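You operate a simulated robot arm through the tools that you are given. There is no shell and no other tool. Be economical: measure what you need, move in short steps, check, and stop when the job is done.

You run a simulated two-armed robot. Do the job below in one go: nothing can be reset, and whatever is moved stays where it is left.

JOB
Run bottle 92 into the end queue and set the sensor on it.
Fine: shut the end gate before the belt starts; stop the belt, then slide the purple queue sensor till its lamp lights. Set down upright: what you pick out.

Only the result counts: the job must be done as asked and must still hold three seconds after the hand-in. Knocking over, shifting, dropping, spilling or breaking anything else fails it.

ROBOT AND FRAMES
Two 7-joint arms with two-finger parallel grippers on one trunk, on a base that drives. Base frame: it is fixed to the floor where the robot stands at the start and does not move with it; the origin is under the middle of the robot, x ahead of it, y to its left, z up. Readings come in m, degrees, newtons and seconds.
The left shoulder is at the start at [0.07, 0.134, 1.176], the right one opposite. With the tool pointing down near the work surface each hand reaches from about 0.1 to 0.64 m from the robot's upright axis, wherever it stands, measured 20 degrees to its own side. Places, roughly: belt between the short rails [0.6, 0.3, 0.9]; belt speed dial [-1.8, 1.8, 0.7]; black star knob [0.4, 0.3, 0.9]; drive switch [-1.6, 1.6, 0.7]; end gate [0.7, 0, 0.9]; grey star knob [0.6, 0.1, 0.9]; key box start key [0.4, 0.2, 0.6]; key box stop key [0.4, 0.2, 0.6]; lane paddle [1.1, 0, 0.9]; queue sensor [0.6, 0.4, 1]; short blue rail [0.6, 0.3, 0.9]; short white rail [0.6, 0.2, 0.9]; silver star knob [0.7, 0.3, 0.9]; slat belt [-0.6, 1.1, 0.9]; slim bottle [-3.5, 1, 1]; table switch [1.1, -0.8, 0.6]. Payload 1.57 kg a hand.
The tool frame of a hand sits at the grasp point between the pads (the TCP): z along the fingers, y along the line on which they close. The tips reach 0.03 m beyond it. Largest opening 0.08 m; finger width 0.017, thickness 0.012; the body of the gripper, 0.04 by 0.082 m, starts 0.08 m behind the TCP.
Orientation is told as [roll, pitch, yaw] about the base's x, y, z axes, in that order, counted from this pose: with the fingers straight down and closing along the base's y, the tool's x points along the base's -x, its y along +y and its z along -z.

CONTROLS
- The arms move only by the tool apply_moves. It takes "left_moves", "right_moves" or both (then of equal length, played together; a hand with none holds still); each is a list of rows, each a list of 7 numbers: the shift along the base's x, y, z in units of 300 mm (1.0 is 300 mm), then the turn, a rotation vector about the base's x, y, z in units of 180 degrees (1.0 is 180 degrees), then the gripper command, from -1 (fully open) to 1 (shut), values between in proportion. In form: [[dx, dy, dz, wx, wy, wz, hand], ...]. A call has 1 to 20 rows; each row is the pose to reach, as a shift and turn from the pose commanded when the call began. A call with a number of a shift or a turn outside -1 to 1 is refused whole. Rows are played at 5 a second. More than 0.05 m and 8.6 degrees between two rows, or a gripper value outside its range, and nothing of the call is played. Where a pose cannot be reached the arm comes as near as it can. A force on the tool above 40 N (or 10 N above the force at the start of the call, whichever is more), or a blocked arm, ends the call early, and 0.2 s more pass. Each finger travels about 0.153 m/s and halts on what it meets, pressing with about 21 N; the grip force reading is that of the motor and also rises with nothing between the fingers. The clock runs only during rows and for 0.2 s after the last one: add rows that repeat a pose to give the fingers time. It gives the time, the measured TCP pose, the force on the tool (base axes), the opening and the grip force at its end, in the units of the frame above (readings bear some noise), with the torque about the TCP (base axes, N m) and any sound that the robot's microphone picked up, and new pictures: "views" is both (left out), scene, wrist or none (wrist: the cameras of the hands that moved).
- Cameras (640 x 400 px; columns grow to the right, rows downward): "scene" is now at [0.1193, 0.0264, 1.3959]; the picture's right is [0.33, -0.94, 0.00], its down [-0.70, -0.25, -0.67] and it looks along [0.63, 0.22, -0.74] (base axes); focal length 234 px, centre (320, 200). "left" rides on the left gripper at [0.072, 0.007, -0.122] in its tool frame; the picture's right is [-0.09, 1.00, 0.00], its down [-0.84, -0.08, -0.54] and it looks along [-0.54, -0.05, 0.84] (tool axes); focal length 238 px, centre (320, 200). "right" rides on the right gripper at [0.072, -0.007, -0.122] in its tool frame; the picture's right is [0.09, 1.00, 0.00], its down [-0.84, 0.08, -0.54] and it looks along [-0.54, 0.05, 0.84] (tool axes); focal length 238 px, centre (320, 200). There is no depth. A picture from a camera that has moved, and an enlarged one, comes with that camera's place and axes in the base frame and with its lens. The place of the scene camera against the robot may be out by one fixed shift of up to 0.012 m in any direction.
- lift_body(by): slides the trunk up (or, below 0, down) by that many m; the arms and the scene camera ride with it, the base frame stays. It gives what a move gives, with no picture.
- steer(legs): drives the robot by 1 to 6 legs, each [ahead, left, turn to the left] in m, m and degrees, along the robot's own axes; the way and the turn of a leg run together, so that a leg with both is an arc; at most 1.5 m and 180 degrees a leg. The arms and the cameras ride along, it lands a little off, and it stops where it bumps. It gives what a move gives, and a new picture of the scene camera.
- aim_head(pan, tilt): turns the head with the scene camera to pan (to the left, within 86 degrees either way) and tilt (down, from -29 to 69), counted from straight ahead of the robot. It gives what a move gives, and a new picture of the scene camera.
- enlarge(camera, box): a new picture of the part [left, top, right, bottom] of that camera's present view, enlarged. No time passes.
- hand_in(): hands the job in; it is judged then, once.

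Work in short steps. Places have to be worked out from the pictures, the camera data and where the tool is seen: move nearer, look again, correct. Check each grasp and each placing, and mend what went wrong. You have 120 turns and 260 pictures in all, those below and enlarged ones among them. Open the grippers and draw the arms clear of the work before you hand the job in, unless the task says otherwise; then end with one line.

The tools are called after "Request:" by a JSON object that holds its "op" and its "data". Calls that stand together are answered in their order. apply_moves: Moves the arms, as the interface text tells. Its arguments: {"type":"object","properties":{"left_moves":{"type":"array"},"right_moves":{"type":"array"},"views":{"type":"string","enum":["both","scene","wrist","none"]}},"required":[]} The other tools are called the same way: lift_body (by) slides the trunk up or down; steer (legs) drives the base; aim_head (pan, tilt) turns the head that bears the scene camera; enlarge (camera, box) takes an enlarged picture of a part of a camera's view; hand_in () hands the job in.

At the start:

```text
t: 0.0
left_tool_pos: [0.3576, 0.2728, 1.1773]
left_tool_rot: [0.0, 0.0, 0.0]
left_ft_force: [0.6, -0.8, -0.1]
left_wrist_torque: [-0.01, 0.0, -0.06]
left_width: 0.0801
left_grip_force: 0.0
right_tool_pos: [0.3897, -0.003, 1.1704]
right_tool_rot: [0.0, 0.0, 0.0]
right_ft_force: [-0.5, -0.1, 0.5]
right_wrist_torque: [0.0, -0.02, -0.03]
right_width: 0.0801
right_grip_force: 0.1
trunk travel left (down, up): [-0.75, 0.19]
robot x, y, heading: [-0.0019, 0.0012, 0.1]
head pan, tilt: [19.5, 47.7]
```

scene: 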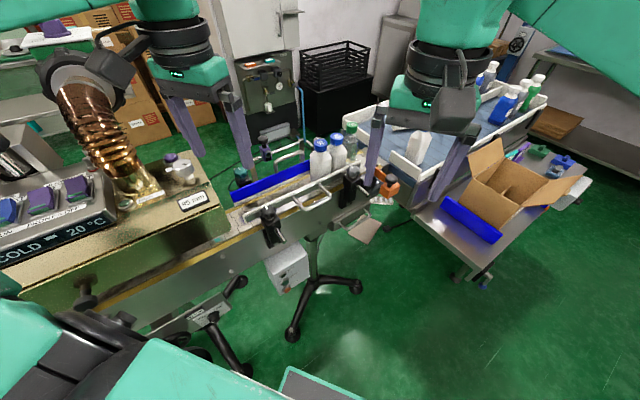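
right: 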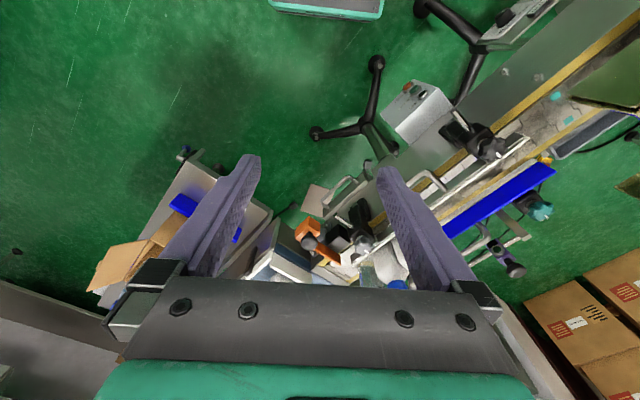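
left: 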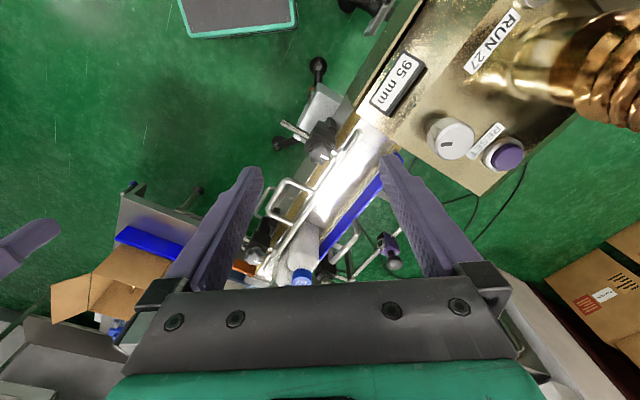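

I start by looking closely at the working region in the scene view.

Request:
{"op": "enlarge", "data": {"camera": "scene", "box": [220, 100, 420, 225]}}

Request:
{"op": "enlarge", "data": {"camera": "scene", "box": [180, 200, 400, 340]}}

Request:
{"op": "enlarge", "data": {"camera": "scene", "box": [0, 130, 230, 275]}}

Request:
{"op": "enlarge", "data": {"camera": "scene", "box": [400, 60, 600, 185]}}

```text
3.20 times, centred on (320, 162) of scene
camera zoom: at [0.1193, 0.0264, 1.3959], right [0.33, -0.94, 0.0], down [-0.7, -0.25, -0.67], along [0.63, 0.22, -0.74], focal length 750 px, centre (320, 320)
```

zoom: 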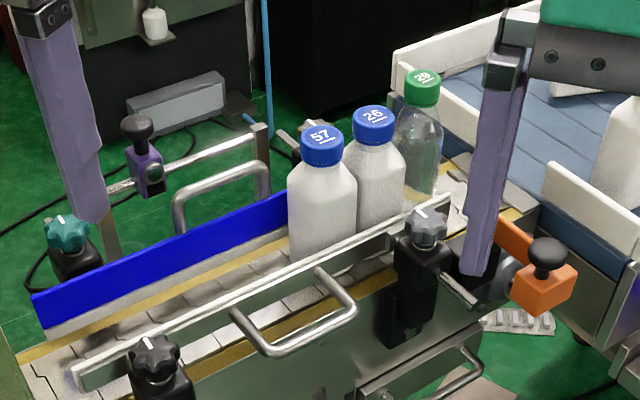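

```text
2.86 times, centred on (290, 270) of scene
camera zoom: at [0.1193, 0.0264, 1.3959], right [0.33, -0.94, 0.0], down [-0.7, -0.25, -0.67], along [0.63, 0.22, -0.74], focal length 669 px, centre (406, 0)
```

zoom: 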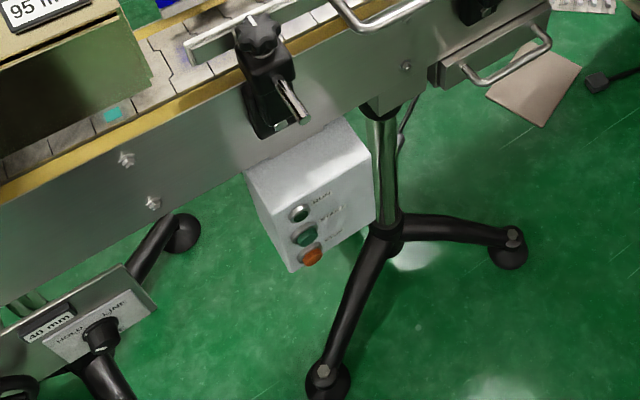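

```text
2.76 times, centred on (115, 202) of scene
camera zoom: at [0.1193, 0.0264, 1.3959], right [0.33, -0.94, 0.0], down [-0.7, -0.25, -0.67], along [0.63, 0.22, -0.74], focal length 646 px, centre (886, 193)
```

zoom: 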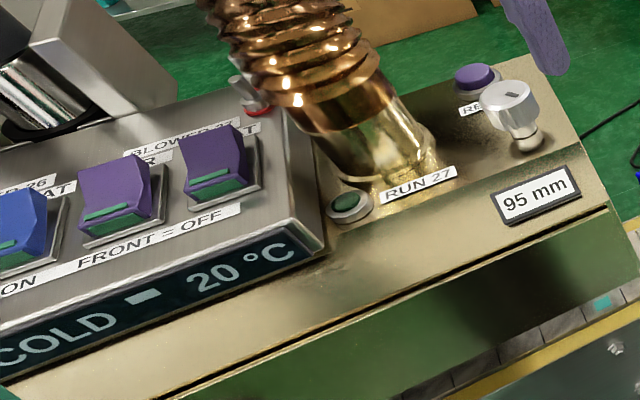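

```text
3.20 times, centred on (500, 122) of scene
camera zoom: at [0.1193, 0.0264, 1.3959], right [0.33, -0.94, 0.0], down [-0.7, -0.25, -0.67], along [0.63, 0.22, -0.74], focal length 750 px, centre (-256, 448)
```

zoom: 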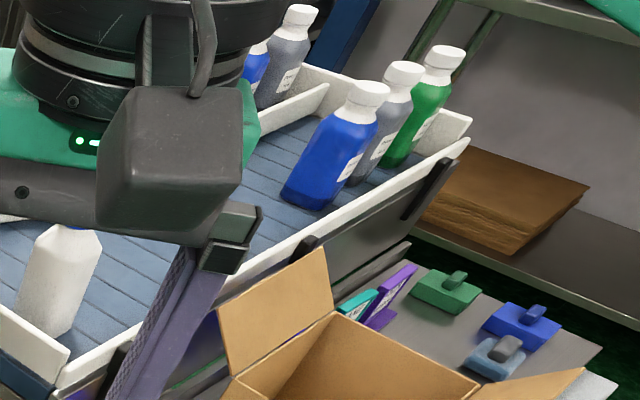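

Zooming onto the caps and knobs to read them.

Request:
{"op": "enlarge", "data": {"camera": "scene", "box": [310, 115, 374, 155]}}

Request:
{"op": "enlarge", "data": {"camera": "scene", "box": [340, 150, 420, 200]}}

Request:
{"op": "enlarge", "data": {"camera": "scene", "box": [225, 40, 305, 90]}}

Request:
{"op": "aim_head", "data": {"pan": 45, "tilt": 45}}

```text
10.00 times, centred on (342, 135) of scene
camera zoom: at [0.1193, 0.0264, 1.3959], right [0.33, -0.94, 0.0], down [-0.7, -0.25, -0.67], along [0.63, 0.22, -0.74], focal length 2342 px, centre (100, 850)
```

zoom: 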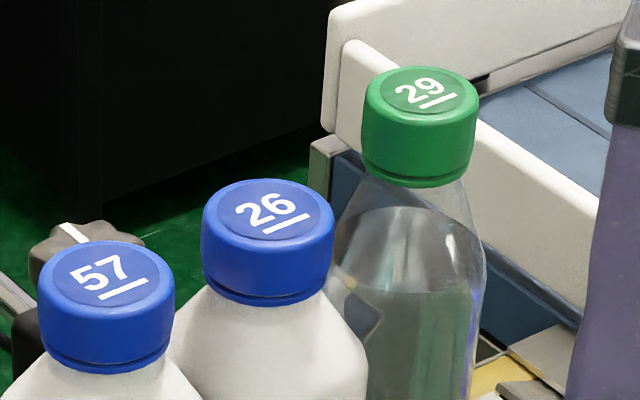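

```text
8.00 times, centred on (380, 175) of scene
camera zoom: at [0.1193, 0.0264, 1.3959], right [0.33, -0.94, 0.0], down [-0.7, -0.25, -0.67], along [0.63, 0.22, -0.74], focal length 1874 px, centre (-160, 400)
```

zoom: 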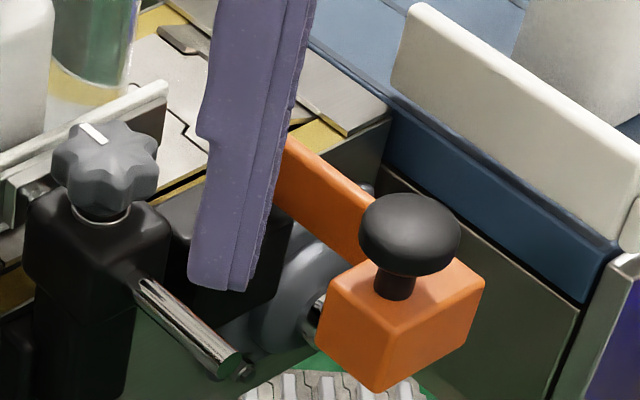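

```text
8.00 times, centred on (265, 65) of scene
camera zoom: at [0.1193, 0.0264, 1.3959], right [0.33, -0.94, 0.0], down [-0.7, -0.25, -0.67], along [0.63, 0.22, -0.74], focal length 1874 px, centre (760, 1280)
```

zoom: 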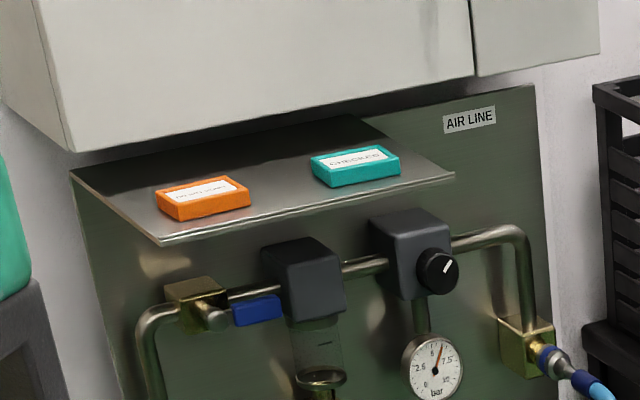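

```text
t: 0.9
left_tool_pos: [0.3579, 0.2724, 1.1767]
left_tool_rot: [0.0, 0.0, 0.0]
left_ft_force: [-0.2, -1.2, 0.4]
left_wrist_torque: [0.0, -0.02, -0.01]
left_width: 0.0801
left_grip_force: 0.0
right_tool_pos: [0.3891, -0.0026, 1.1688]
right_tool_rot: [0.0, -0.1, 0.0]
right_ft_force: [-0.2, -0.2, -0.4]
right_wrist_torque: [-0.01, 0.0, 0.03]
right_width: 0.0801
right_grip_force: 0.1
trunk travel left (down, up): [-0.75, 0.19]
robot x, y, heading: [0.0036, -0.0013, 0.1]
head pan, tilt: [45.0, 45.0]
camera scene: at [0.1022, 0.0575, 1.3997], right [0.71, -0.71, 0.0], down [-0.5, -0.5, -0.71], along [0.5, 0.5, -0.71], focal length 234 px, centre (320, 200)
```

scene: 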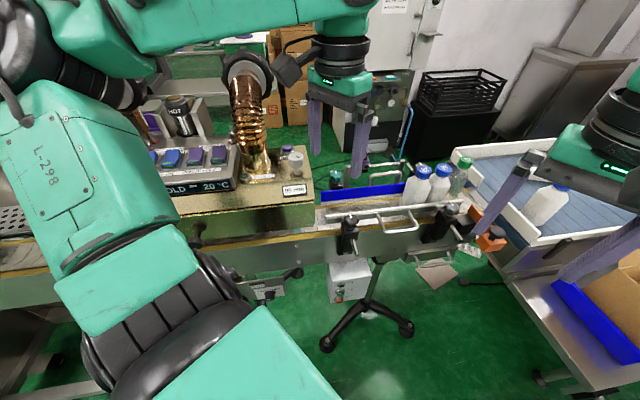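

Bottle 92 isn't among 57, 26, 29; I look upstream to the left.

Request:
{"op": "aim_head", "data": {"pan": 80, "tilt": 30}}

Request:
{"op": "aim_head", "data": {"pan": -15, "tilt": 40}}

```text
t: 1.9
left_tool_pos: [0.3577, 0.272, 1.176]
left_tool_rot: [-0.1, 0.1, 0.1]
left_ft_force: [0.5, 0.4, -0.5]
left_wrist_torque: [0.02, 0.01, -0.02]
left_width: 0.0798
left_grip_force: 0.0
right_tool_pos: [0.3892, -0.0022, 1.1705]
right_tool_rot: [0.0, 0.0, 0.0]
right_ft_force: [-0.7, -0.6, 0.0]
right_wrist_torque: [0.01, -0.01, 0.0]
right_width: 0.0799
right_grip_force: 0.1
trunk travel left (down, up): [-0.75, 0.19]
robot x, y, heading: [0.001, -0.0019, 0.0]
head pan, tilt: [80.0, 30.0]
camera scene: at [0.0605, 0.0891, 1.4222], right [0.98, -0.17, 0.0], down [-0.09, -0.49, -0.87], along [0.15, 0.85, -0.5], focal length 234 px, centre (320, 200)
```

scene: 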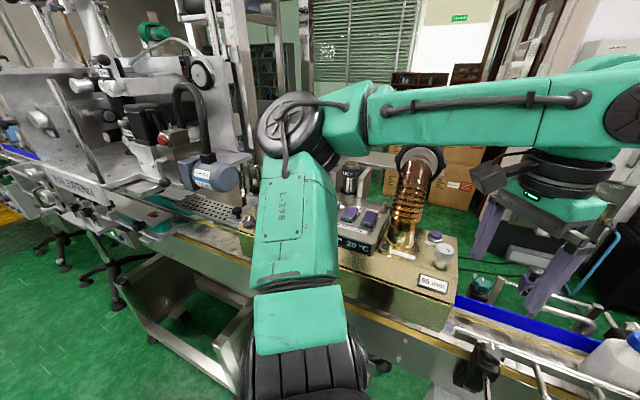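

```text
t: 3.6
left_tool_pos: [0.3582, 0.2719, 1.1763]
left_tool_rot: [-0.1, 0.1, 0.0]
left_ft_force: [-0.7, -0.1, 0.2]
left_wrist_torque: [0.04, 0.03, 0.0]
left_width: 0.08
left_grip_force: 0.1
right_tool_pos: [0.3901, -0.0024, 1.1708]
right_tool_rot: [0.1, 0.0, 0.1]
right_ft_force: [0.1, -1.2, 0.2]
right_wrist_torque: [-0.02, 0.01, 0.01]
right_width: 0.0799
right_grip_force: 0.1
trunk travel left (down, up): [-0.75, 0.19]
robot x, y, heading: [0.0027, 0.0008, 0.3]
head pan, tilt: [-15.0, 40.0]
camera scene: at [0.1268, -0.0219, 1.4069], right [-0.26, -0.97, 0.0], down [-0.62, 0.17, -0.77], along [0.74, -0.2, -0.64], focal length 234 px, centre (320, 200)
```

scene: 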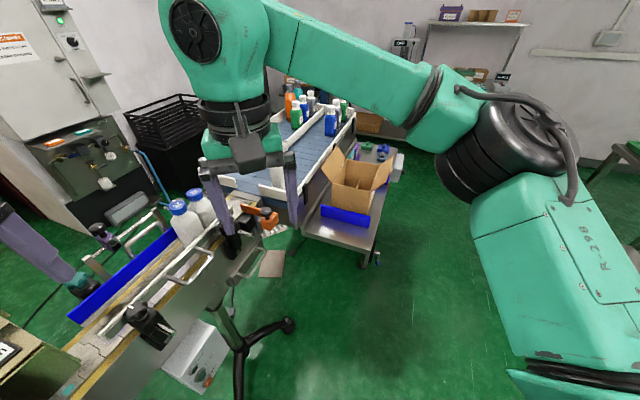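

The right arm hides the end of the belt; I draw it back and to the right, then look again.

Request:
{"op": "apply_moves", "data": {"right_moves": [[-0.05, -0.15, 0.05, 0, 0, 0, -1], [-0.1, -0.3, 0.1, 0, 0, 0, -1], [-0.15, -0.45, 0.15, 0, 0, 0, -1], [-0.2, -0.6, 0.2, 0, 0, 0, -1], [-0.3, -0.75, 0.2, 0, 0, 0, -1], [-0.4, -0.85, 0.2, 0, 0, 0, -1]], "left_moves": [[-0.1, 0.1, 0.05, 0, 0, 0, -1], [-0.2, 0.2, 0.1, 0, 0, 0, -1], [-0.3, 0.3, 0.15, 0, 0, 0, -1], [-0.4, 0.4, 0.2, 0, 0, 0, -1], [-0.5, 0.5, 0.2, 0, 0, 0, -1], [-0.5, 0.5, 0.2, 0, 0, 0, -1]], "views": "none"}}

Request:
{"op": "aim_head", "data": {"pan": 10, "tilt": 42}}

Request:
{"op": "enlarge", "data": {"camera": "scene", "box": [220, 90, 420, 215]}}

```text
refused: row 5 steps farther than a row can; nothing moved
```

```text
t: 4.5
left_tool_pos: [0.3582, 0.2734, 1.1765]
left_tool_rot: [-0.1, 0.0, 0.1]
left_ft_force: [0.2, -0.4, 0.7]
left_wrist_torque: [0.02, -0.02, 0.0]
left_width: 0.0801
left_grip_force: 0.1
right_tool_pos: [0.3898, -0.0028, 1.17]
right_tool_rot: [0.0, 0.0, 0.0]
right_ft_force: [0.2, 0.5, -0.8]
right_wrist_torque: [0.01, 0.0, -0.02]
right_width: 0.08
right_grip_force: 0.2
trunk travel left (down, up): [-0.75, 0.19]
robot x, y, heading: [-0.0022, -0.0029, -0.1]
head pan, tilt: [10.0, 42.0]
camera scene: at [0.127, 0.0145, 1.404], right [0.17, -0.98, 0.0], down [-0.66, -0.12, -0.74], along [0.73, 0.13, -0.67], focal length 234 px, centre (320, 200)
```

scene: 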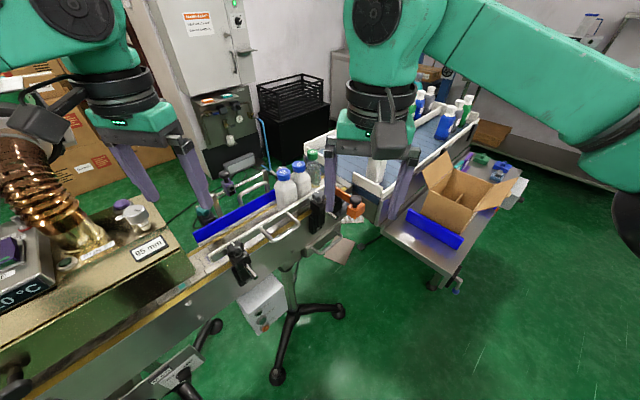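

```text
3.20 times, centred on (320, 152) of scene
camera zoom: at [0.127, 0.0145, 1.404], right [0.17, -0.98, 0.0], down [-0.66, -0.12, -0.74], along [0.73, 0.13, -0.67], focal length 750 px, centre (320, 352)
```

zoom: 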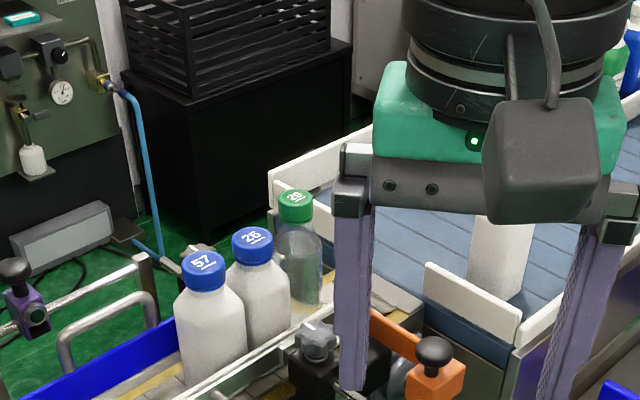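

Redo the retreat with smaller steps.

Request:
{"op": "apply_moves", "data": {"right_moves": [[-0.05, -0.12, 0.03, 0, 0, 0, -1], [-0.1, -0.24, 0.06, 0, 0, 0, -1], [-0.15, -0.36, 0.1, 0, 0, 0, -1], [-0.2, -0.48, 0.13, 0, 0, 0, -1], [-0.25, -0.6, 0.16, 0, 0, 0, -1], [-0.3, -0.72, 0.2, 0, 0, 0, -1], [-0.35, -0.84, 0.2, 0, 0, 0, -1]], "left_moves": [[-0.08, 0.08, 0.03, 0, 0, 0, -1], [-0.16, 0.16, 0.06, 0, 0, 0, -1], [-0.24, 0.24, 0.1, 0, 0, 0, -1], [-0.32, 0.32, 0.14, 0, 0, 0, -1], [-0.4, 0.4, 0.17, 0, 0, 0, -1], [-0.45, 0.45, 0.2, 0, 0, 0, -1], [-0.5, 0.5, 0.2, 0, 0, 0, -1]], "views": "scene"}}

Request:
{"op": "enlarge", "data": {"camera": "scene", "box": [260, 120, 420, 220]}}

Request:
{"op": "enlarge", "data": {"camera": "scene", "box": [340, 60, 540, 185]}}

```text
t: 6.1
left_tool_pos: [0.2083, 0.4211, 1.2392]
left_tool_rot: [0.0, -0.1, 0.0]
left_ft_force: [-0.5, -0.6, -0.2]
left_wrist_torque: [0.01, -0.01, 0.0]
left_width: 0.08
left_grip_force: 0.1
right_tool_pos: [0.294, -0.2428, 1.2231]
right_tool_rot: [0.1, -0.1, 0.2]
right_ft_force: [0.6, 0.0, -0.6]
right_wrist_torque: [0.03, 0.0, 0.01]
right_width: 0.0801
right_grip_force: 0.1
right hand out of reach, approached as far as the arm can: row 7
trunk travel left (down, up): [-0.75, 0.19]
robot x, y, heading: [0.002, 0.0002, -0.1]
head pan, tilt: [10.0, 42.0]
camera scene: at [0.1255, 0.0133, 1.4041], right [0.17, -0.98, 0.0], down [-0.66, -0.12, -0.74], along [0.73, 0.13, -0.67], focal length 234 px, centre (320, 200)
```

scene: 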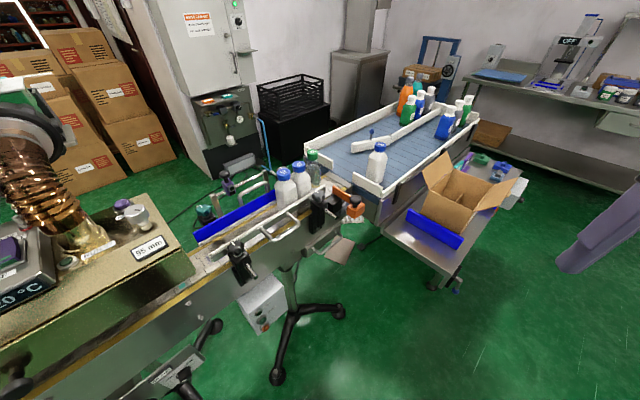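

```text
4.00 times, centred on (340, 170) of scene
camera zoom: at [0.1255, 0.0133, 1.4041], right [0.17, -0.98, 0.0], down [-0.66, -0.12, -0.74], along [0.73, 0.13, -0.67], focal length 937 px, centre (240, 320)
```

zoom: 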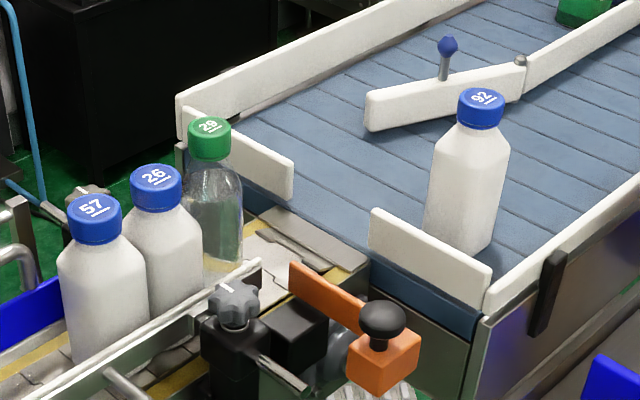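

```text
3.20 times, centred on (440, 122) of scene
camera zoom: at [0.1255, 0.0133, 1.4041], right [0.17, -0.98, 0.0], down [-0.66, -0.12, -0.74], along [0.73, 0.13, -0.67], focal length 750 px, centre (-64, 448)
```

zoom: 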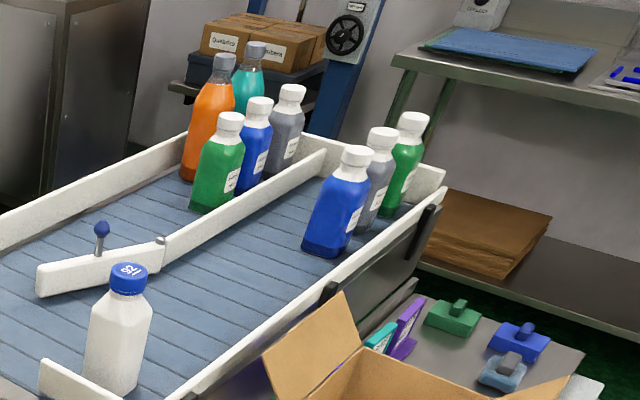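

Bottle 92 stands on the blue lane table just past the open gate, so it must be brought back onto the belt. I drive a little ahead and to the right for a nearer view.

Request:
{"op": "steer", "data": {"legs": [[0.0, -0.3, 0], [0.25, 0.0, 0]]}}

Request:
{"op": "aim_head", "data": {"pan": 30, "tilt": 45}}

Request:
{"op": "enlarge", "data": {"camera": "scene", "box": [240, 100, 440, 225]}}

```text
t: 9.6
left_tool_pos: [0.4601, 0.121, 1.2385]
left_tool_rot: [0.0, -0.1, -0.8]
left_ft_force: [-0.3, 0.4, 0.0]
left_wrist_torque: [-0.06, -0.01, 0.03]
left_width: 0.08
left_grip_force: 0.0
right_tool_pos: [0.5366, -0.546, 1.223]
right_tool_rot: [0.1, -0.1, -0.8]
right_ft_force: [-0.3, 0.2, -0.6]
right_wrist_torque: [-0.01, -0.01, 0.0]
right_width: 0.08
right_grip_force: 0.0
trunk travel left (down, up): [-0.75, 0.19]
robot x, y, heading: [0.2447, -0.3006, -0.8]
head pan, tilt: [10.0, 42.0]
camera scene: at [0.3707, -0.2863, 1.4042], right [0.16, -0.99, 0.0], down [-0.66, -0.11, -0.74], along [0.73, 0.12, -0.67], focal length 234 px, centre (320, 200)
```

scene: 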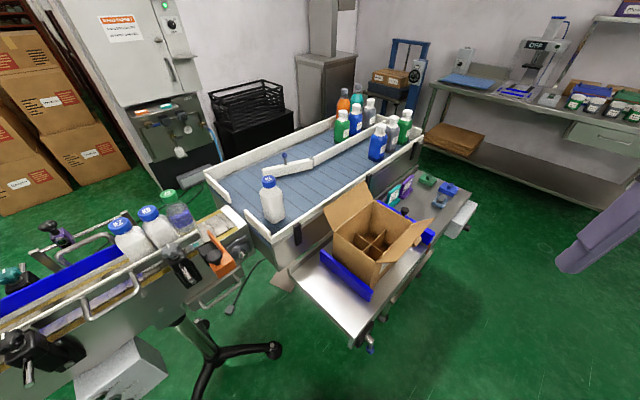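

```text
t: 10.4
left_tool_pos: [0.4611, 0.1204, 1.2382]
left_tool_rot: [0.0, 0.0, -0.8]
left_ft_force: [0.4, 1.0, -0.1]
left_wrist_torque: [-0.01, 0.03, -0.01]
left_width: 0.0799
left_grip_force: 0.1
right_tool_pos: [0.5385, -0.5456, 1.2235]
right_tool_rot: [0.0, 0.1, -0.7]
right_ft_force: [0.4, -0.4, 0.7]
right_wrist_torque: [0.03, -0.01, 0.04]
right_width: 0.08
right_grip_force: 0.0
trunk travel left (down, up): [-0.75, 0.19]
robot x, y, heading: [0.2472, -0.2994, -0.6]
head pan, tilt: [30.0, 45.0]
camera scene: at [0.3618, -0.2599, 1.3996], right [0.49, -0.87, 0.0], down [-0.62, -0.34, -0.71], along [0.62, 0.34, -0.71], focal length 234 px, centre (320, 200)
```

scene: 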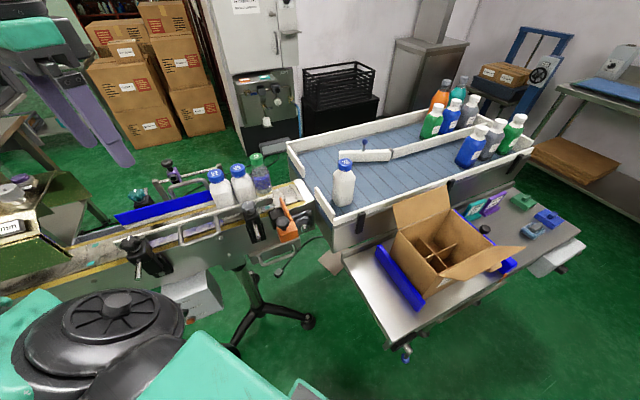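

```text
3.20 times, centred on (340, 162) of scene
camera zoom: at [0.3618, -0.2599, 1.3996], right [0.49, -0.87, 0.0], down [-0.62, -0.34, -0.71], along [0.62, 0.34, -0.71], focal length 750 px, centre (256, 320)
```

zoom: 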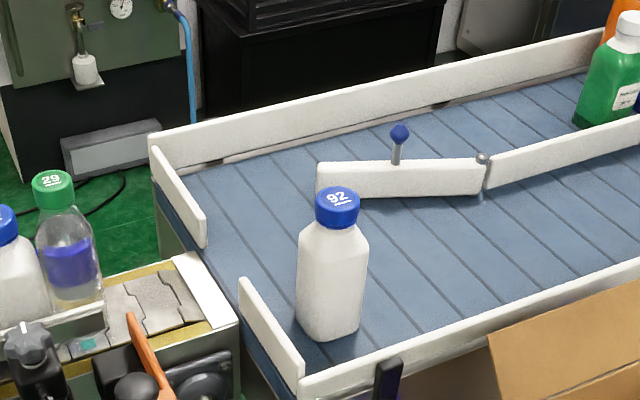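

Request:
{"op": "enlarge", "data": {"camera": "scene", "box": [110, 140, 318, 270]}}

Request:
{"op": "enlarge", "data": {"camera": "scene", "box": [230, 150, 326, 210]}}

Request:
{"op": "enlarge", "data": {"camera": "scene", "box": [230, 185, 326, 245]}}

```text
3.08 times, centred on (214, 205) of scene
camera zoom: at [0.3618, -0.2599, 1.3996], right [0.49, -0.87, 0.0], down [-0.62, -0.34, -0.71], along [0.62, 0.34, -0.71], focal length 721 px, centre (646, 185)
```

zoom: 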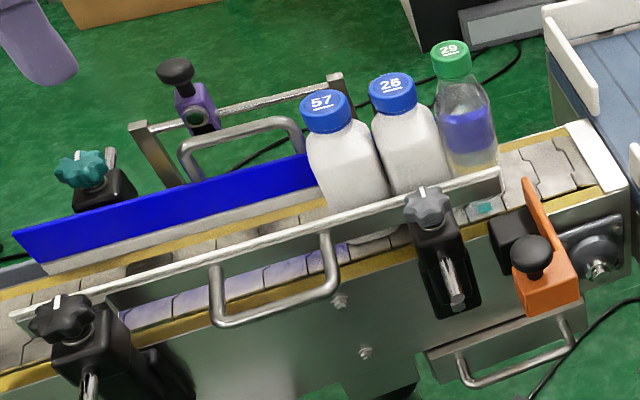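

```text
6.67 times, centred on (278, 180) of scene
camera zoom: at [0.3618, -0.2599, 1.3996], right [0.49, -0.87, 0.0], down [-0.62, -0.34, -0.71], along [0.62, 0.34, -0.71], focal length 1561 px, centre (600, 333)
```

zoom: 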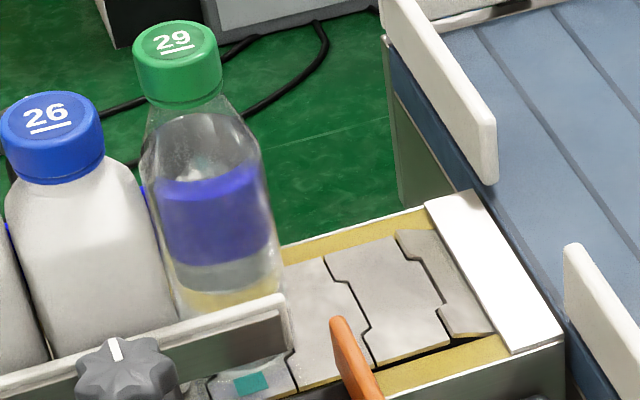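

```text
6.67 times, centred on (278, 215) of scene
camera zoom: at [0.3618, -0.2599, 1.3996], right [0.49, -0.87, 0.0], down [-0.62, -0.34, -0.71], along [0.62, 0.34, -0.71], focal length 1561 px, centre (600, 100)
```

zoom: 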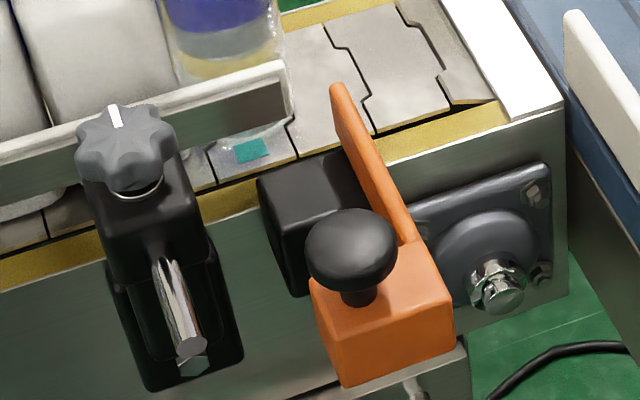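

Triangulating: bottle 92's cap top ≈(0.87,-0.06,1.01), belt runs along d≈(0.81,-0.58), lane bottles 57/26/29 spaced ~0.06 with 29 just before the gate. I move ~0.11 m nearer and look at the gate with the left wrist camera.

Request:
{"op": "steer", "data": {"legs": [[0.11, 0.02, 0]]}}

Request:
{"op": "apply_moves", "data": {"left_moves": [[0, 0, 0, 0, 0, 0, -1]], "views": "wrist"}}

```text
t: 11.6
left_tool_pos: [0.5705, 0.1379, 1.2373]
left_tool_rot: [-0.1, -0.2, -0.9]
left_ft_force: [-0.3, 0.4, 0.3]
left_wrist_torque: [0.03, 0.02, 0.01]
left_width: 0.0799
left_grip_force: 0.0
right_tool_pos: [0.6467, -0.5268, 1.2228]
right_tool_rot: [-0.1, -0.2, -0.9]
right_ft_force: [0.0, 0.2, 0.6]
right_wrist_torque: [0.02, -0.01, 0.0]
right_width: 0.0799
right_grip_force: 0.0
trunk travel left (down, up): [-0.75, 0.19]
robot x, y, heading: [0.3565, -0.2816, -0.8]
head pan, tilt: [30.0, 45.0]
camera scene: at [0.4689, -0.2423, 1.3999], right [0.49, -0.87, 0.0], down [-0.62, -0.34, -0.71], along [0.62, 0.34, -0.71], focal length 234 px, centre (320, 200)
```

scene: 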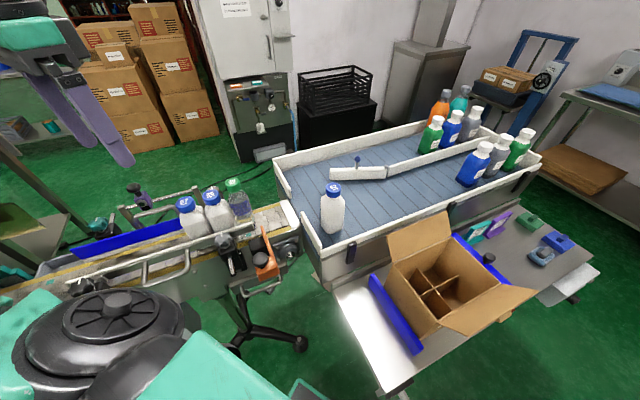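

```text
t: 12.0
left_tool_pos: [0.5701, 0.137, 1.2383]
left_tool_rot: [-0.1, -0.1, -0.9]
left_ft_force: [-0.4, 0.0, 0.3]
left_wrist_torque: [0.02, -0.02, 0.02]
left_width: 0.08
left_grip_force: 0.0
right_tool_pos: [0.6452, -0.527, 1.2231]
right_tool_rot: [0.0, -0.2, -1.0]
right_ft_force: [-0.2, 0.9, -0.5]
right_wrist_torque: [0.01, -0.04, -0.01]
right_width: 0.0799
right_grip_force: 0.0
trunk travel left (down, up): [-0.75, 0.19]
robot x, y, heading: [0.3549, -0.2827, -1.0]
head pan, tilt: [30.0, 45.0]
camera left: at [0.4981, 0.1455, 1.3601], right [0.11, 0.99, 0.0], down [0.83, -0.09, 0.54], along [0.54, -0.06, -0.84], focal length 238 px, centre (320, 200)
```

left: 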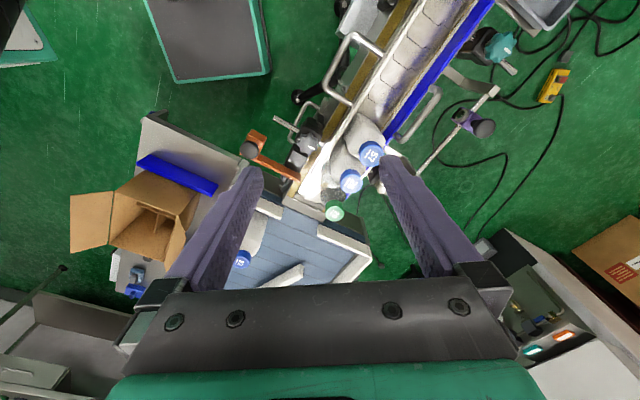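

I shift the left hand over the gate for a better view of it.

Request:
{"op": "apply_moves", "data": {"left_moves": [[0, -0.15, -0.03, 0, 0, 0, -1], [0, -0.3, -0.06, 0, 0, 0, -1], [-0.02, -0.45, -0.1, 0, 0, 0, -1], [-0.04, -0.55, -0.15, 0, 0, 0, -1], [-0.04, -0.6, -0.25, 0, 0, 0, -1], [-0.04, -0.6, -0.25, 0, 0, 0, -1]], "views": "wrist"}}

Request:
{"op": "enlarge", "data": {"camera": "scene", "box": [180, 170, 340, 270]}}

```text
t: 13.4
left_tool_pos: [0.5617, -0.0421, 1.1642]
left_tool_rot: [0.0, 0.0, -0.9]
left_ft_force: [-1.0, -1.2, -0.4]
left_wrist_torque: [0.02, -0.01, 0.01]
left_width: 0.0799
left_grip_force: 0.1
left hand out of reach, approached as far as the arm can: row 5, 6
right_tool_pos: [0.6473, -0.5288, 1.2216]
right_tool_rot: [0.1, -0.1, -0.9]
right_ft_force: [-0.5, 0.1, -0.5]
right_wrist_torque: [0.01, 0.01, 0.04]
right_width: 0.0801
right_grip_force: 0.2
trunk travel left (down, up): [-0.75, 0.19]
robot x, y, heading: [0.3564, -0.2775, -1.0]
head pan, tilt: [30.0, 45.0]
camera left: at [0.4898, -0.0353, 1.286], right [0.11, 0.99, 0.0], down [0.84, -0.09, 0.54], along [0.54, -0.06, -0.84], focal length 238 px, centre (320, 200)
```

left: 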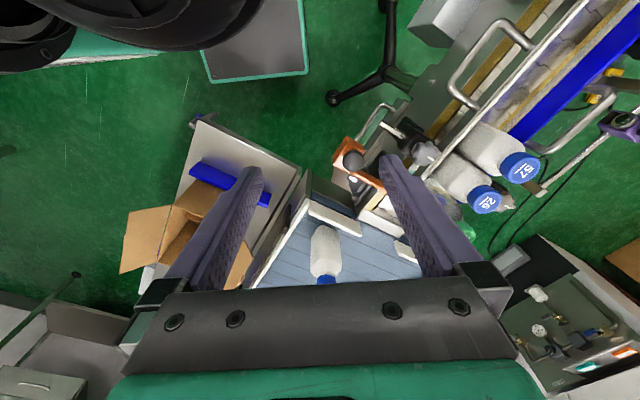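

```text
4.00 times, centred on (260, 220) of scene
camera zoom: at [0.4706, -0.2432, 1.3997], right [0.49, -0.87, 0.0], down [-0.62, -0.34, -0.71], along [0.62, 0.34, -0.71], focal length 937 px, centre (560, 120)
```

zoom: 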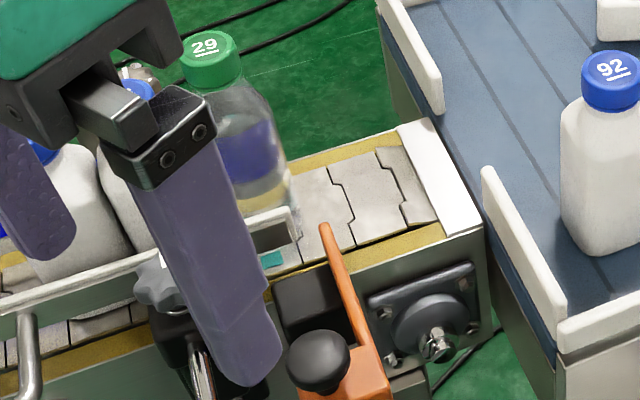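

Gate knob triangulates to ≈(0.639,-0.004,0.95); blade slides along n≈(0.58,0.81). I turn the left hand so it closes along n and hover over the knob.

Request:
{"op": "apply_moves", "data": {"left_moves": [[0.05, 0.025, 0, 0, 0, -0.04, -1], [0.1, 0.05, 0, 0, 0, -0.08, -1], [0.15, 0.075, -0.03, 0, 0, -0.12, -1], [0.2, 0.1, -0.1, 0, 0, -0.16, -1], [0.257, 0.127, -0.213, 0, 0, -0.192, -1], [0.257, 0.127, -0.213, 0, 0, -0.192, -1]]}}

Request:
{"op": "enlarge", "data": {"camera": "scene", "box": [180, 170, 340, 270]}}

```text
t: 14.8
left_tool_pos: [0.6417, -0.0041, 1.1023]
left_tool_rot: [0.0, -0.1, -35.5]
left_ft_force: [-0.8, -0.7, 0.4]
left_wrist_torque: [-0.02, 0.01, -0.02]
left_width: 0.08
left_grip_force: 0.0
right_tool_pos: [0.6474, -0.5272, 1.2218]
right_tool_rot: [0.2, -0.1, -0.9]
right_ft_force: [0.4, 1.2, 0.3]
right_wrist_torque: [0.0, 0.01, 0.02]
right_width: 0.08
right_grip_force: 0.1
trunk travel left (down, up): [-0.75, 0.19]
robot x, y, heading: [0.3554, -0.2804, -0.8]
head pan, tilt: [30.0, 45.0]
camera scene: at [0.4705, -0.2425, 1.3998], right [0.49, -0.87, 0.0], down [-0.62, -0.34, -0.71], along [0.62, 0.34, -0.71], focal length 234 px, centre (320, 200)
camera left: at [0.5852, 0.0432, 1.2241], right [0.65, 0.76, 0.0], down [0.64, -0.55, 0.54], along [0.41, -0.35, -0.84], focal length 238 px, centre (320, 200)
```

scene: 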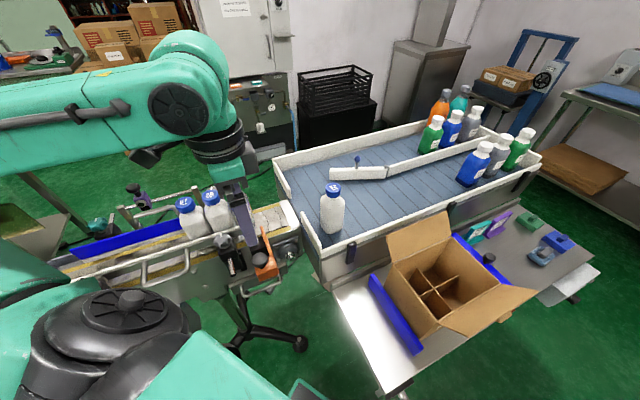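
left: 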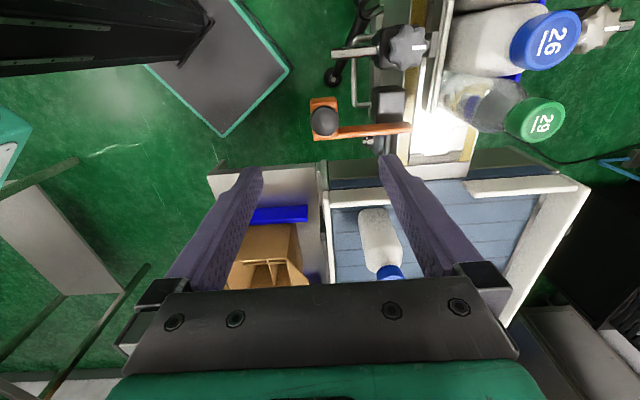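

```text
4.00 times, centred on (260, 220) of scene
camera zoom: at [0.4705, -0.2425, 1.3998], right [0.49, -0.87, 0.0], down [-0.62, -0.34, -0.71], along [0.62, 0.34, -0.71], focal length 937 px, centre (560, 120)
```

zoom: 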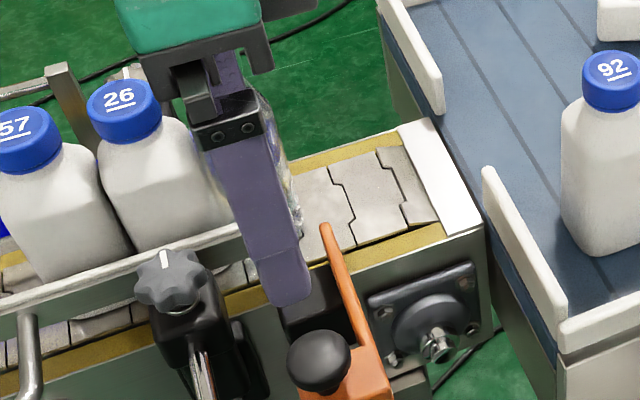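

Request:
{"op": "enlarge", "data": {"camera": "left", "box": [300, 40, 620, 240]}}

```text
2.00 times, centred on (460, 140) of left
camera zoom: at [0.5852, 0.0432, 1.2241], right [0.65, 0.76, 0.0], down [0.64, -0.55, 0.54], along [0.41, -0.35, -0.84], focal length 477 px, centre (40, 320)
```

zoom: 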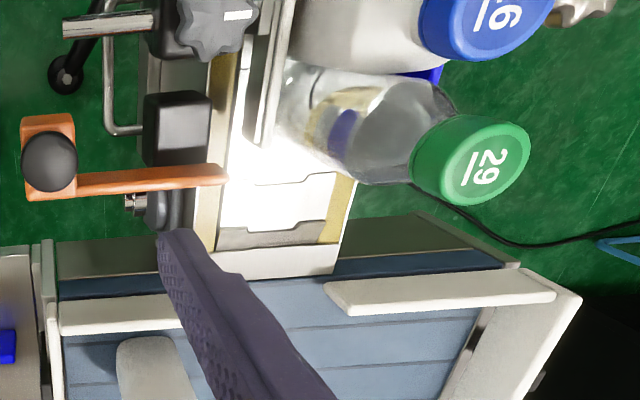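

To judge the clearance between bottle 29 and the blade, I place the wrist camera right above the blade's plane.

Request:
{"op": "apply_moves", "data": {"left_moves": [[0.13, -0.095, 0, 0, 0, 0, -1], [0.266, -0.19, 0, 0, 0, 0, -1], [0.266, -0.19, 0, 0, 0, 0, -1]], "views": "wrist"}}

Request:
{"op": "enlarge", "data": {"camera": "left", "box": [300, 0, 556, 160]}}

```text
t: 15.6
left_tool_pos: [0.7182, -0.0584, 1.1027]
left_tool_rot: [0.0, -0.2, -35.5]
left_ft_force: [-0.5, -0.1, -0.1]
left_wrist_torque: [-0.03, -0.01, 0.01]
left_width: 0.0802
left_grip_force: 0.1
right_tool_pos: [0.6472, -0.5269, 1.2238]
right_tool_rot: [0.0, -0.1, -0.8]
right_ft_force: [-0.7, 0.5, 0.2]
right_wrist_torque: [-0.04, -0.01, 0.0]
right_width: 0.0799
right_grip_force: 0.1
trunk travel left (down, up): [-0.75, 0.19]
robot x, y, heading: [0.358, -0.2839, -0.7]
head pan, tilt: [30.0, 45.0]
camera left: at [0.6631, -0.0118, 1.2248], right [0.65, 0.76, 0.0], down [0.63, -0.55, 0.54], along [0.41, -0.36, -0.84], focal length 238 px, centre (320, 200)
```

left: 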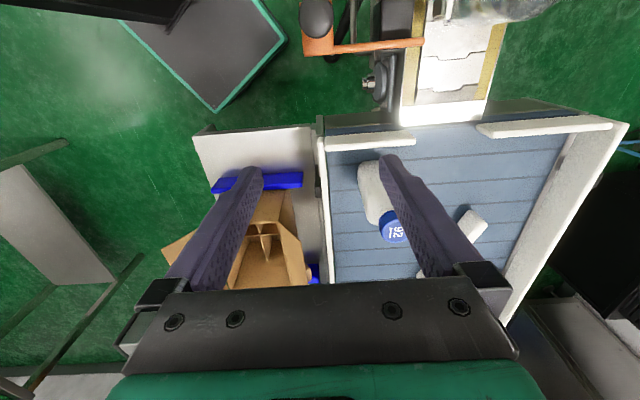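

```text
2.50 times, centred on (428, 80) of left
camera zoom: at [0.6631, -0.0118, 1.2248], right [0.65, 0.76, 0.0], down [0.63, -0.55, 0.54], along [0.41, -0.36, -0.84], focal length 596 px, centre (50, 500)
```

zoom: 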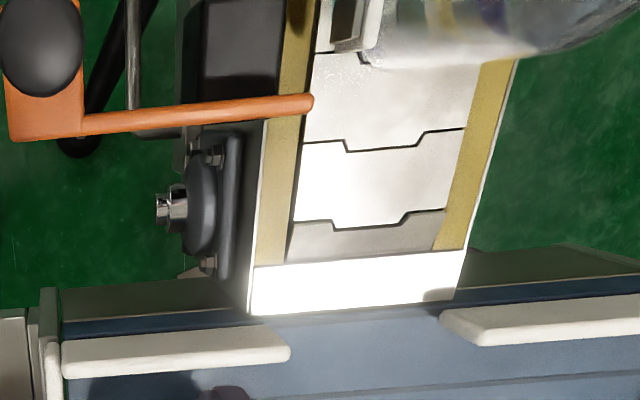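

Clearance of ~1 cm: the gate can be shut without touching bottle 29. I close the fingers, go behind the gate block on its near side and descend.

Request:
{"op": "apply_moves", "data": {"left_moves": [[-0.13, 0.0, 0, 0, 0, 0, 1], [-0.26, 0.0, 0, 0, 0, 0, 1], [-0.384, 0.008, 0, 0, 0, 0, 1], [-0.384, 0.008, -0.15, 0, 0, 0, 1], [-0.384, 0.008, -0.3, 0, 0, 0, 1], [-0.384, 0.008, -0.45, 0, 0, 0, 1], [-0.384, 0.008, -0.6, 0, 0, 0, 1], [-0.384, 0.008, -0.61, 0, 0, 0, 1]]}}

Request:
{"op": "enlarge", "data": {"camera": "scene", "box": [180, 170, 340, 270]}}

```text
t: 17.4
left_tool_pos: [0.6925, -0.044, 0.9131]
left_tool_rot: [-0.1, 0.1, -35.4]
left_ft_force: [0.2, -0.3, -0.2]
left_wrist_torque: [-0.01, 0.0, 0.0]
left_width: 0.0001
left_grip_force: 21.3
left hand out of reach, approached as far as the arm can: row 3, 4, 5, 6, 7, 8
right_tool_pos: [0.6471, -0.5279, 1.2227]
right_tool_rot: [-0.1, 0.0, -0.9]
right_ft_force: [-0.6, 0.5, 0.2]
right_wrist_torque: [-0.01, 0.02, -0.04]
right_width: 0.0799
right_grip_force: 0.1
trunk travel left (down, up): [-0.75, 0.19]
robot x, y, heading: [0.3559, -0.2781, -0.8]
head pan, tilt: [30.0, 45.0]
camera scene: at [0.4705, -0.2422, 1.3997], right [0.49, -0.87, 0.0], down [-0.62, -0.34, -0.71], along [0.62, 0.34, -0.71], focal length 234 px, centre (320, 200)
camera left: at [0.6367, 0.0031, 1.035], right [0.65, 0.76, 0.0], down [0.64, -0.55, 0.54], along [0.41, -0.35, -0.84], focal length 238 px, centre (320, 200)
```

scene: 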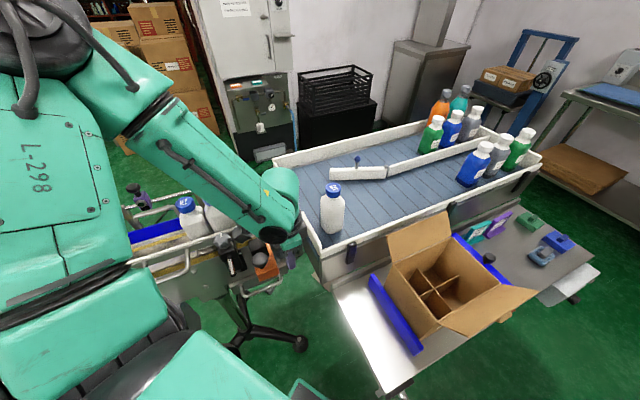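
left: 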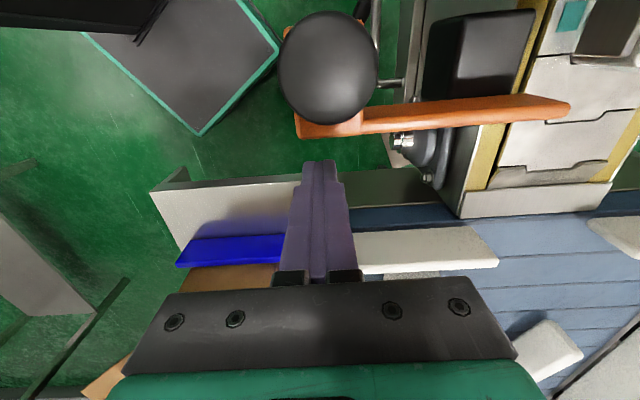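

```text
4.00 times, centred on (260, 220) of scene
camera zoom: at [0.4705, -0.2422, 1.3997], right [0.49, -0.87, 0.0], down [-0.62, -0.34, -0.71], along [0.62, 0.34, -0.71], focal length 937 px, centre (560, 120)
```

zoom: 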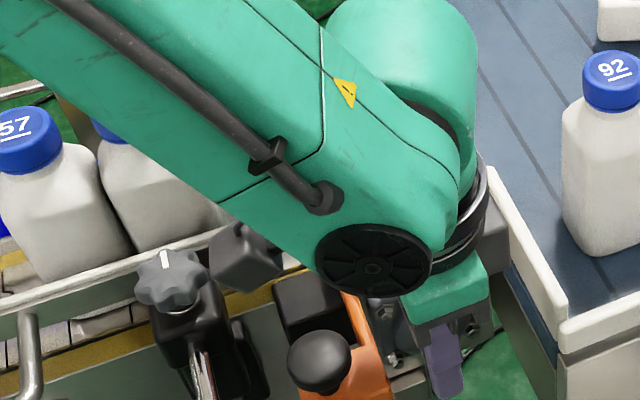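

The left arm folds badly here and passes close to the bottles. I lift it straight up and check nothing was touched.

Request:
{"op": "apply_moves", "data": {"left_moves": [[0, 0, 0.15, 0, 0, 0, 1], [0, 0, 0.3, 0, 0, 0, 1], [0, 0, 0.45, 0, 0, 0, 1], [0, 0, 0.6, 0, 0, 0, 1], [0.08, -0.04, 0.7, 0, 0, 0, 1]], "views": "scene"}}

Request:
{"op": "enlarge", "data": {"camera": "scene", "box": [110, 150, 310, 275]}}

```text
t: 18.6
left_tool_pos: [0.7183, -0.0566, 1.1247]
left_tool_rot: [0.1, 0.1, -35.5]
left_ft_force: [-0.5, -0.2, 0.1]
left_wrist_torque: [-0.01, 0.0, 0.01]
left_width: 0.0
left_grip_force: 21.3
right_tool_pos: [0.6496, -0.5289, 1.2219]
right_tool_rot: [0.1, 0.0, -0.9]
right_ft_force: [0.3, 0.3, -0.7]
right_wrist_torque: [-0.02, -0.01, 0.01]
right_width: 0.0798
right_grip_force: 0.0
trunk travel left (down, up): [-0.75, 0.19]
robot x, y, heading: [0.3552, -0.2823, -1.2]
head pan, tilt: [30.0, 45.0]
camera scene: at [0.4729, -0.2435, 1.3995], right [0.49, -0.87, 0.0], down [-0.62, -0.34, -0.71], along [0.62, 0.34, -0.71], focal length 234 px, centre (320, 200)
```

scene: 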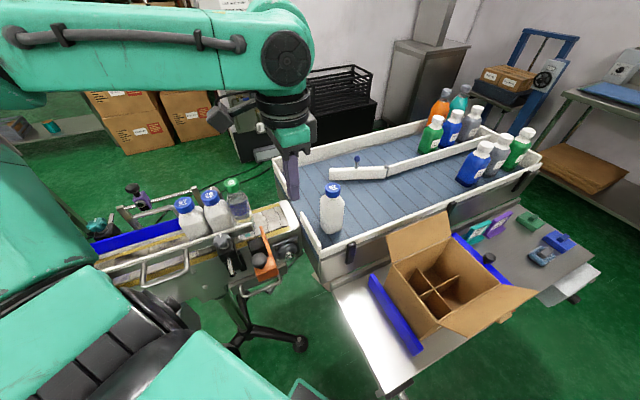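

```text
3.20 times, centred on (210, 212) of scene
camera zoom: at [0.4729, -0.2435, 1.3995], right [0.49, -0.87, 0.0], down [-0.62, -0.34, -0.71], along [0.62, 0.34, -0.71], focal length 750 px, centre (672, 160)
```

zoom: 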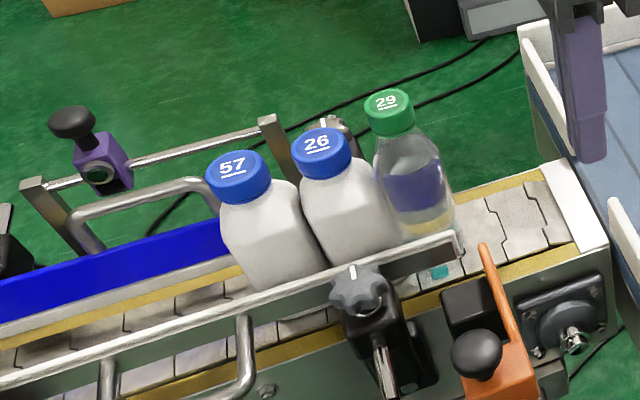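

Bottles are unmoved. I turn the robot left ~55° so that it faces the belt squarely (ahead = n), which makes gate, lane and sensor all comfortably ahead.

Request:
{"op": "steer", "data": {"legs": [[0, 0, 56]]}}

Request:
{"op": "aim_head", "data": {"pan": 0, "tilt": 50}}

```text
t: 21.4
left_tool_pos: [0.3731, 0.1441, 1.1251]
left_tool_rot: [0.0, 0.0, 20.0]
left_ft_force: [0.3, 0.6, 0.0]
left_wrist_torque: [0.01, 0.03, 0.01]
left_width: 0.0
left_grip_force: 21.6
right_tool_pos: [0.7244, -0.1787, 1.2221]
right_tool_rot: [0.0, -0.1, 54.7]
right_ft_force: [0.2, 0.3, -0.4]
right_wrist_torque: [-0.05, 0.02, 0.0]
right_width: 0.0799
right_grip_force: 0.1
trunk travel left (down, up): [-0.75, 0.19]
robot x, y, heading: [0.3553, -0.2776, 54.8]
head pan, tilt: [30.0, 45.0]
camera scene: at [0.3869, -0.159, 1.3997], right [1.0, -0.09, 0.0], down [-0.07, -0.7, -0.71], along [0.07, 0.7, -0.71], focal length 234 px, centre (320, 200)
```

scene: 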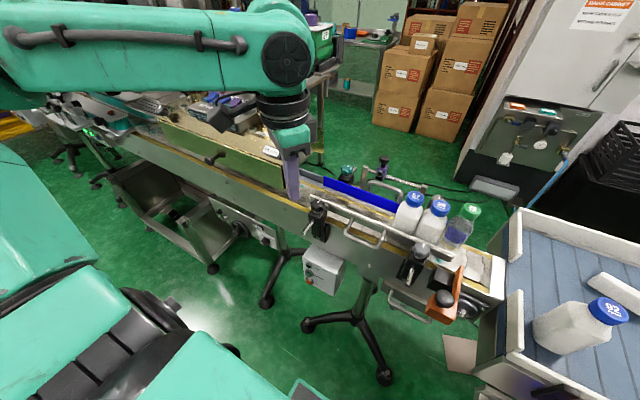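

```text
t: 22.4
left_tool_pos: [0.3737, 0.1454, 1.1242]
left_tool_rot: [0.0, 0.0, 20.1]
left_ft_force: [0.5, 0.6, -1.0]
left_wrist_torque: [0.01, -0.01, -0.03]
left_width: 0.0001
left_grip_force: 21.0
right_tool_pos: [0.7251, -0.1808, 1.2229]
right_tool_rot: [0.0, 0.0, 54.5]
right_ft_force: [0.5, 0.3, 0.6]
right_wrist_torque: [-0.01, 0.03, 0.04]
right_width: 0.0797
right_grip_force: 0.0
trunk travel left (down, up): [-0.75, 0.19]
robot x, y, heading: [0.3605, -0.2817, 54.7]
head pan, tilt: [0.0, 50.0]
camera scene: at [0.4236, -0.177, 1.3928], right [0.82, -0.58, 0.0], down [-0.44, -0.62, -0.64], along [0.37, 0.52, -0.77], focal length 234 px, centre (320, 200)
```

scene: 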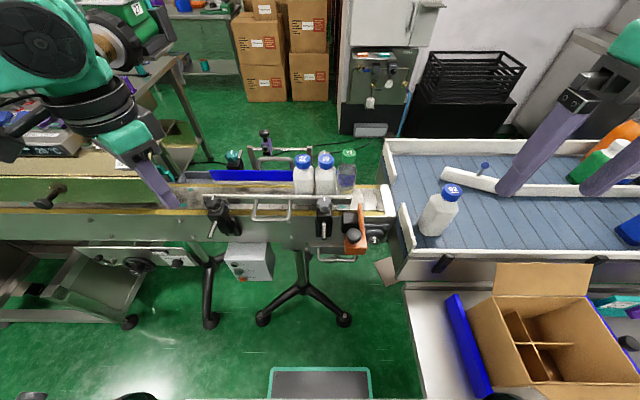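

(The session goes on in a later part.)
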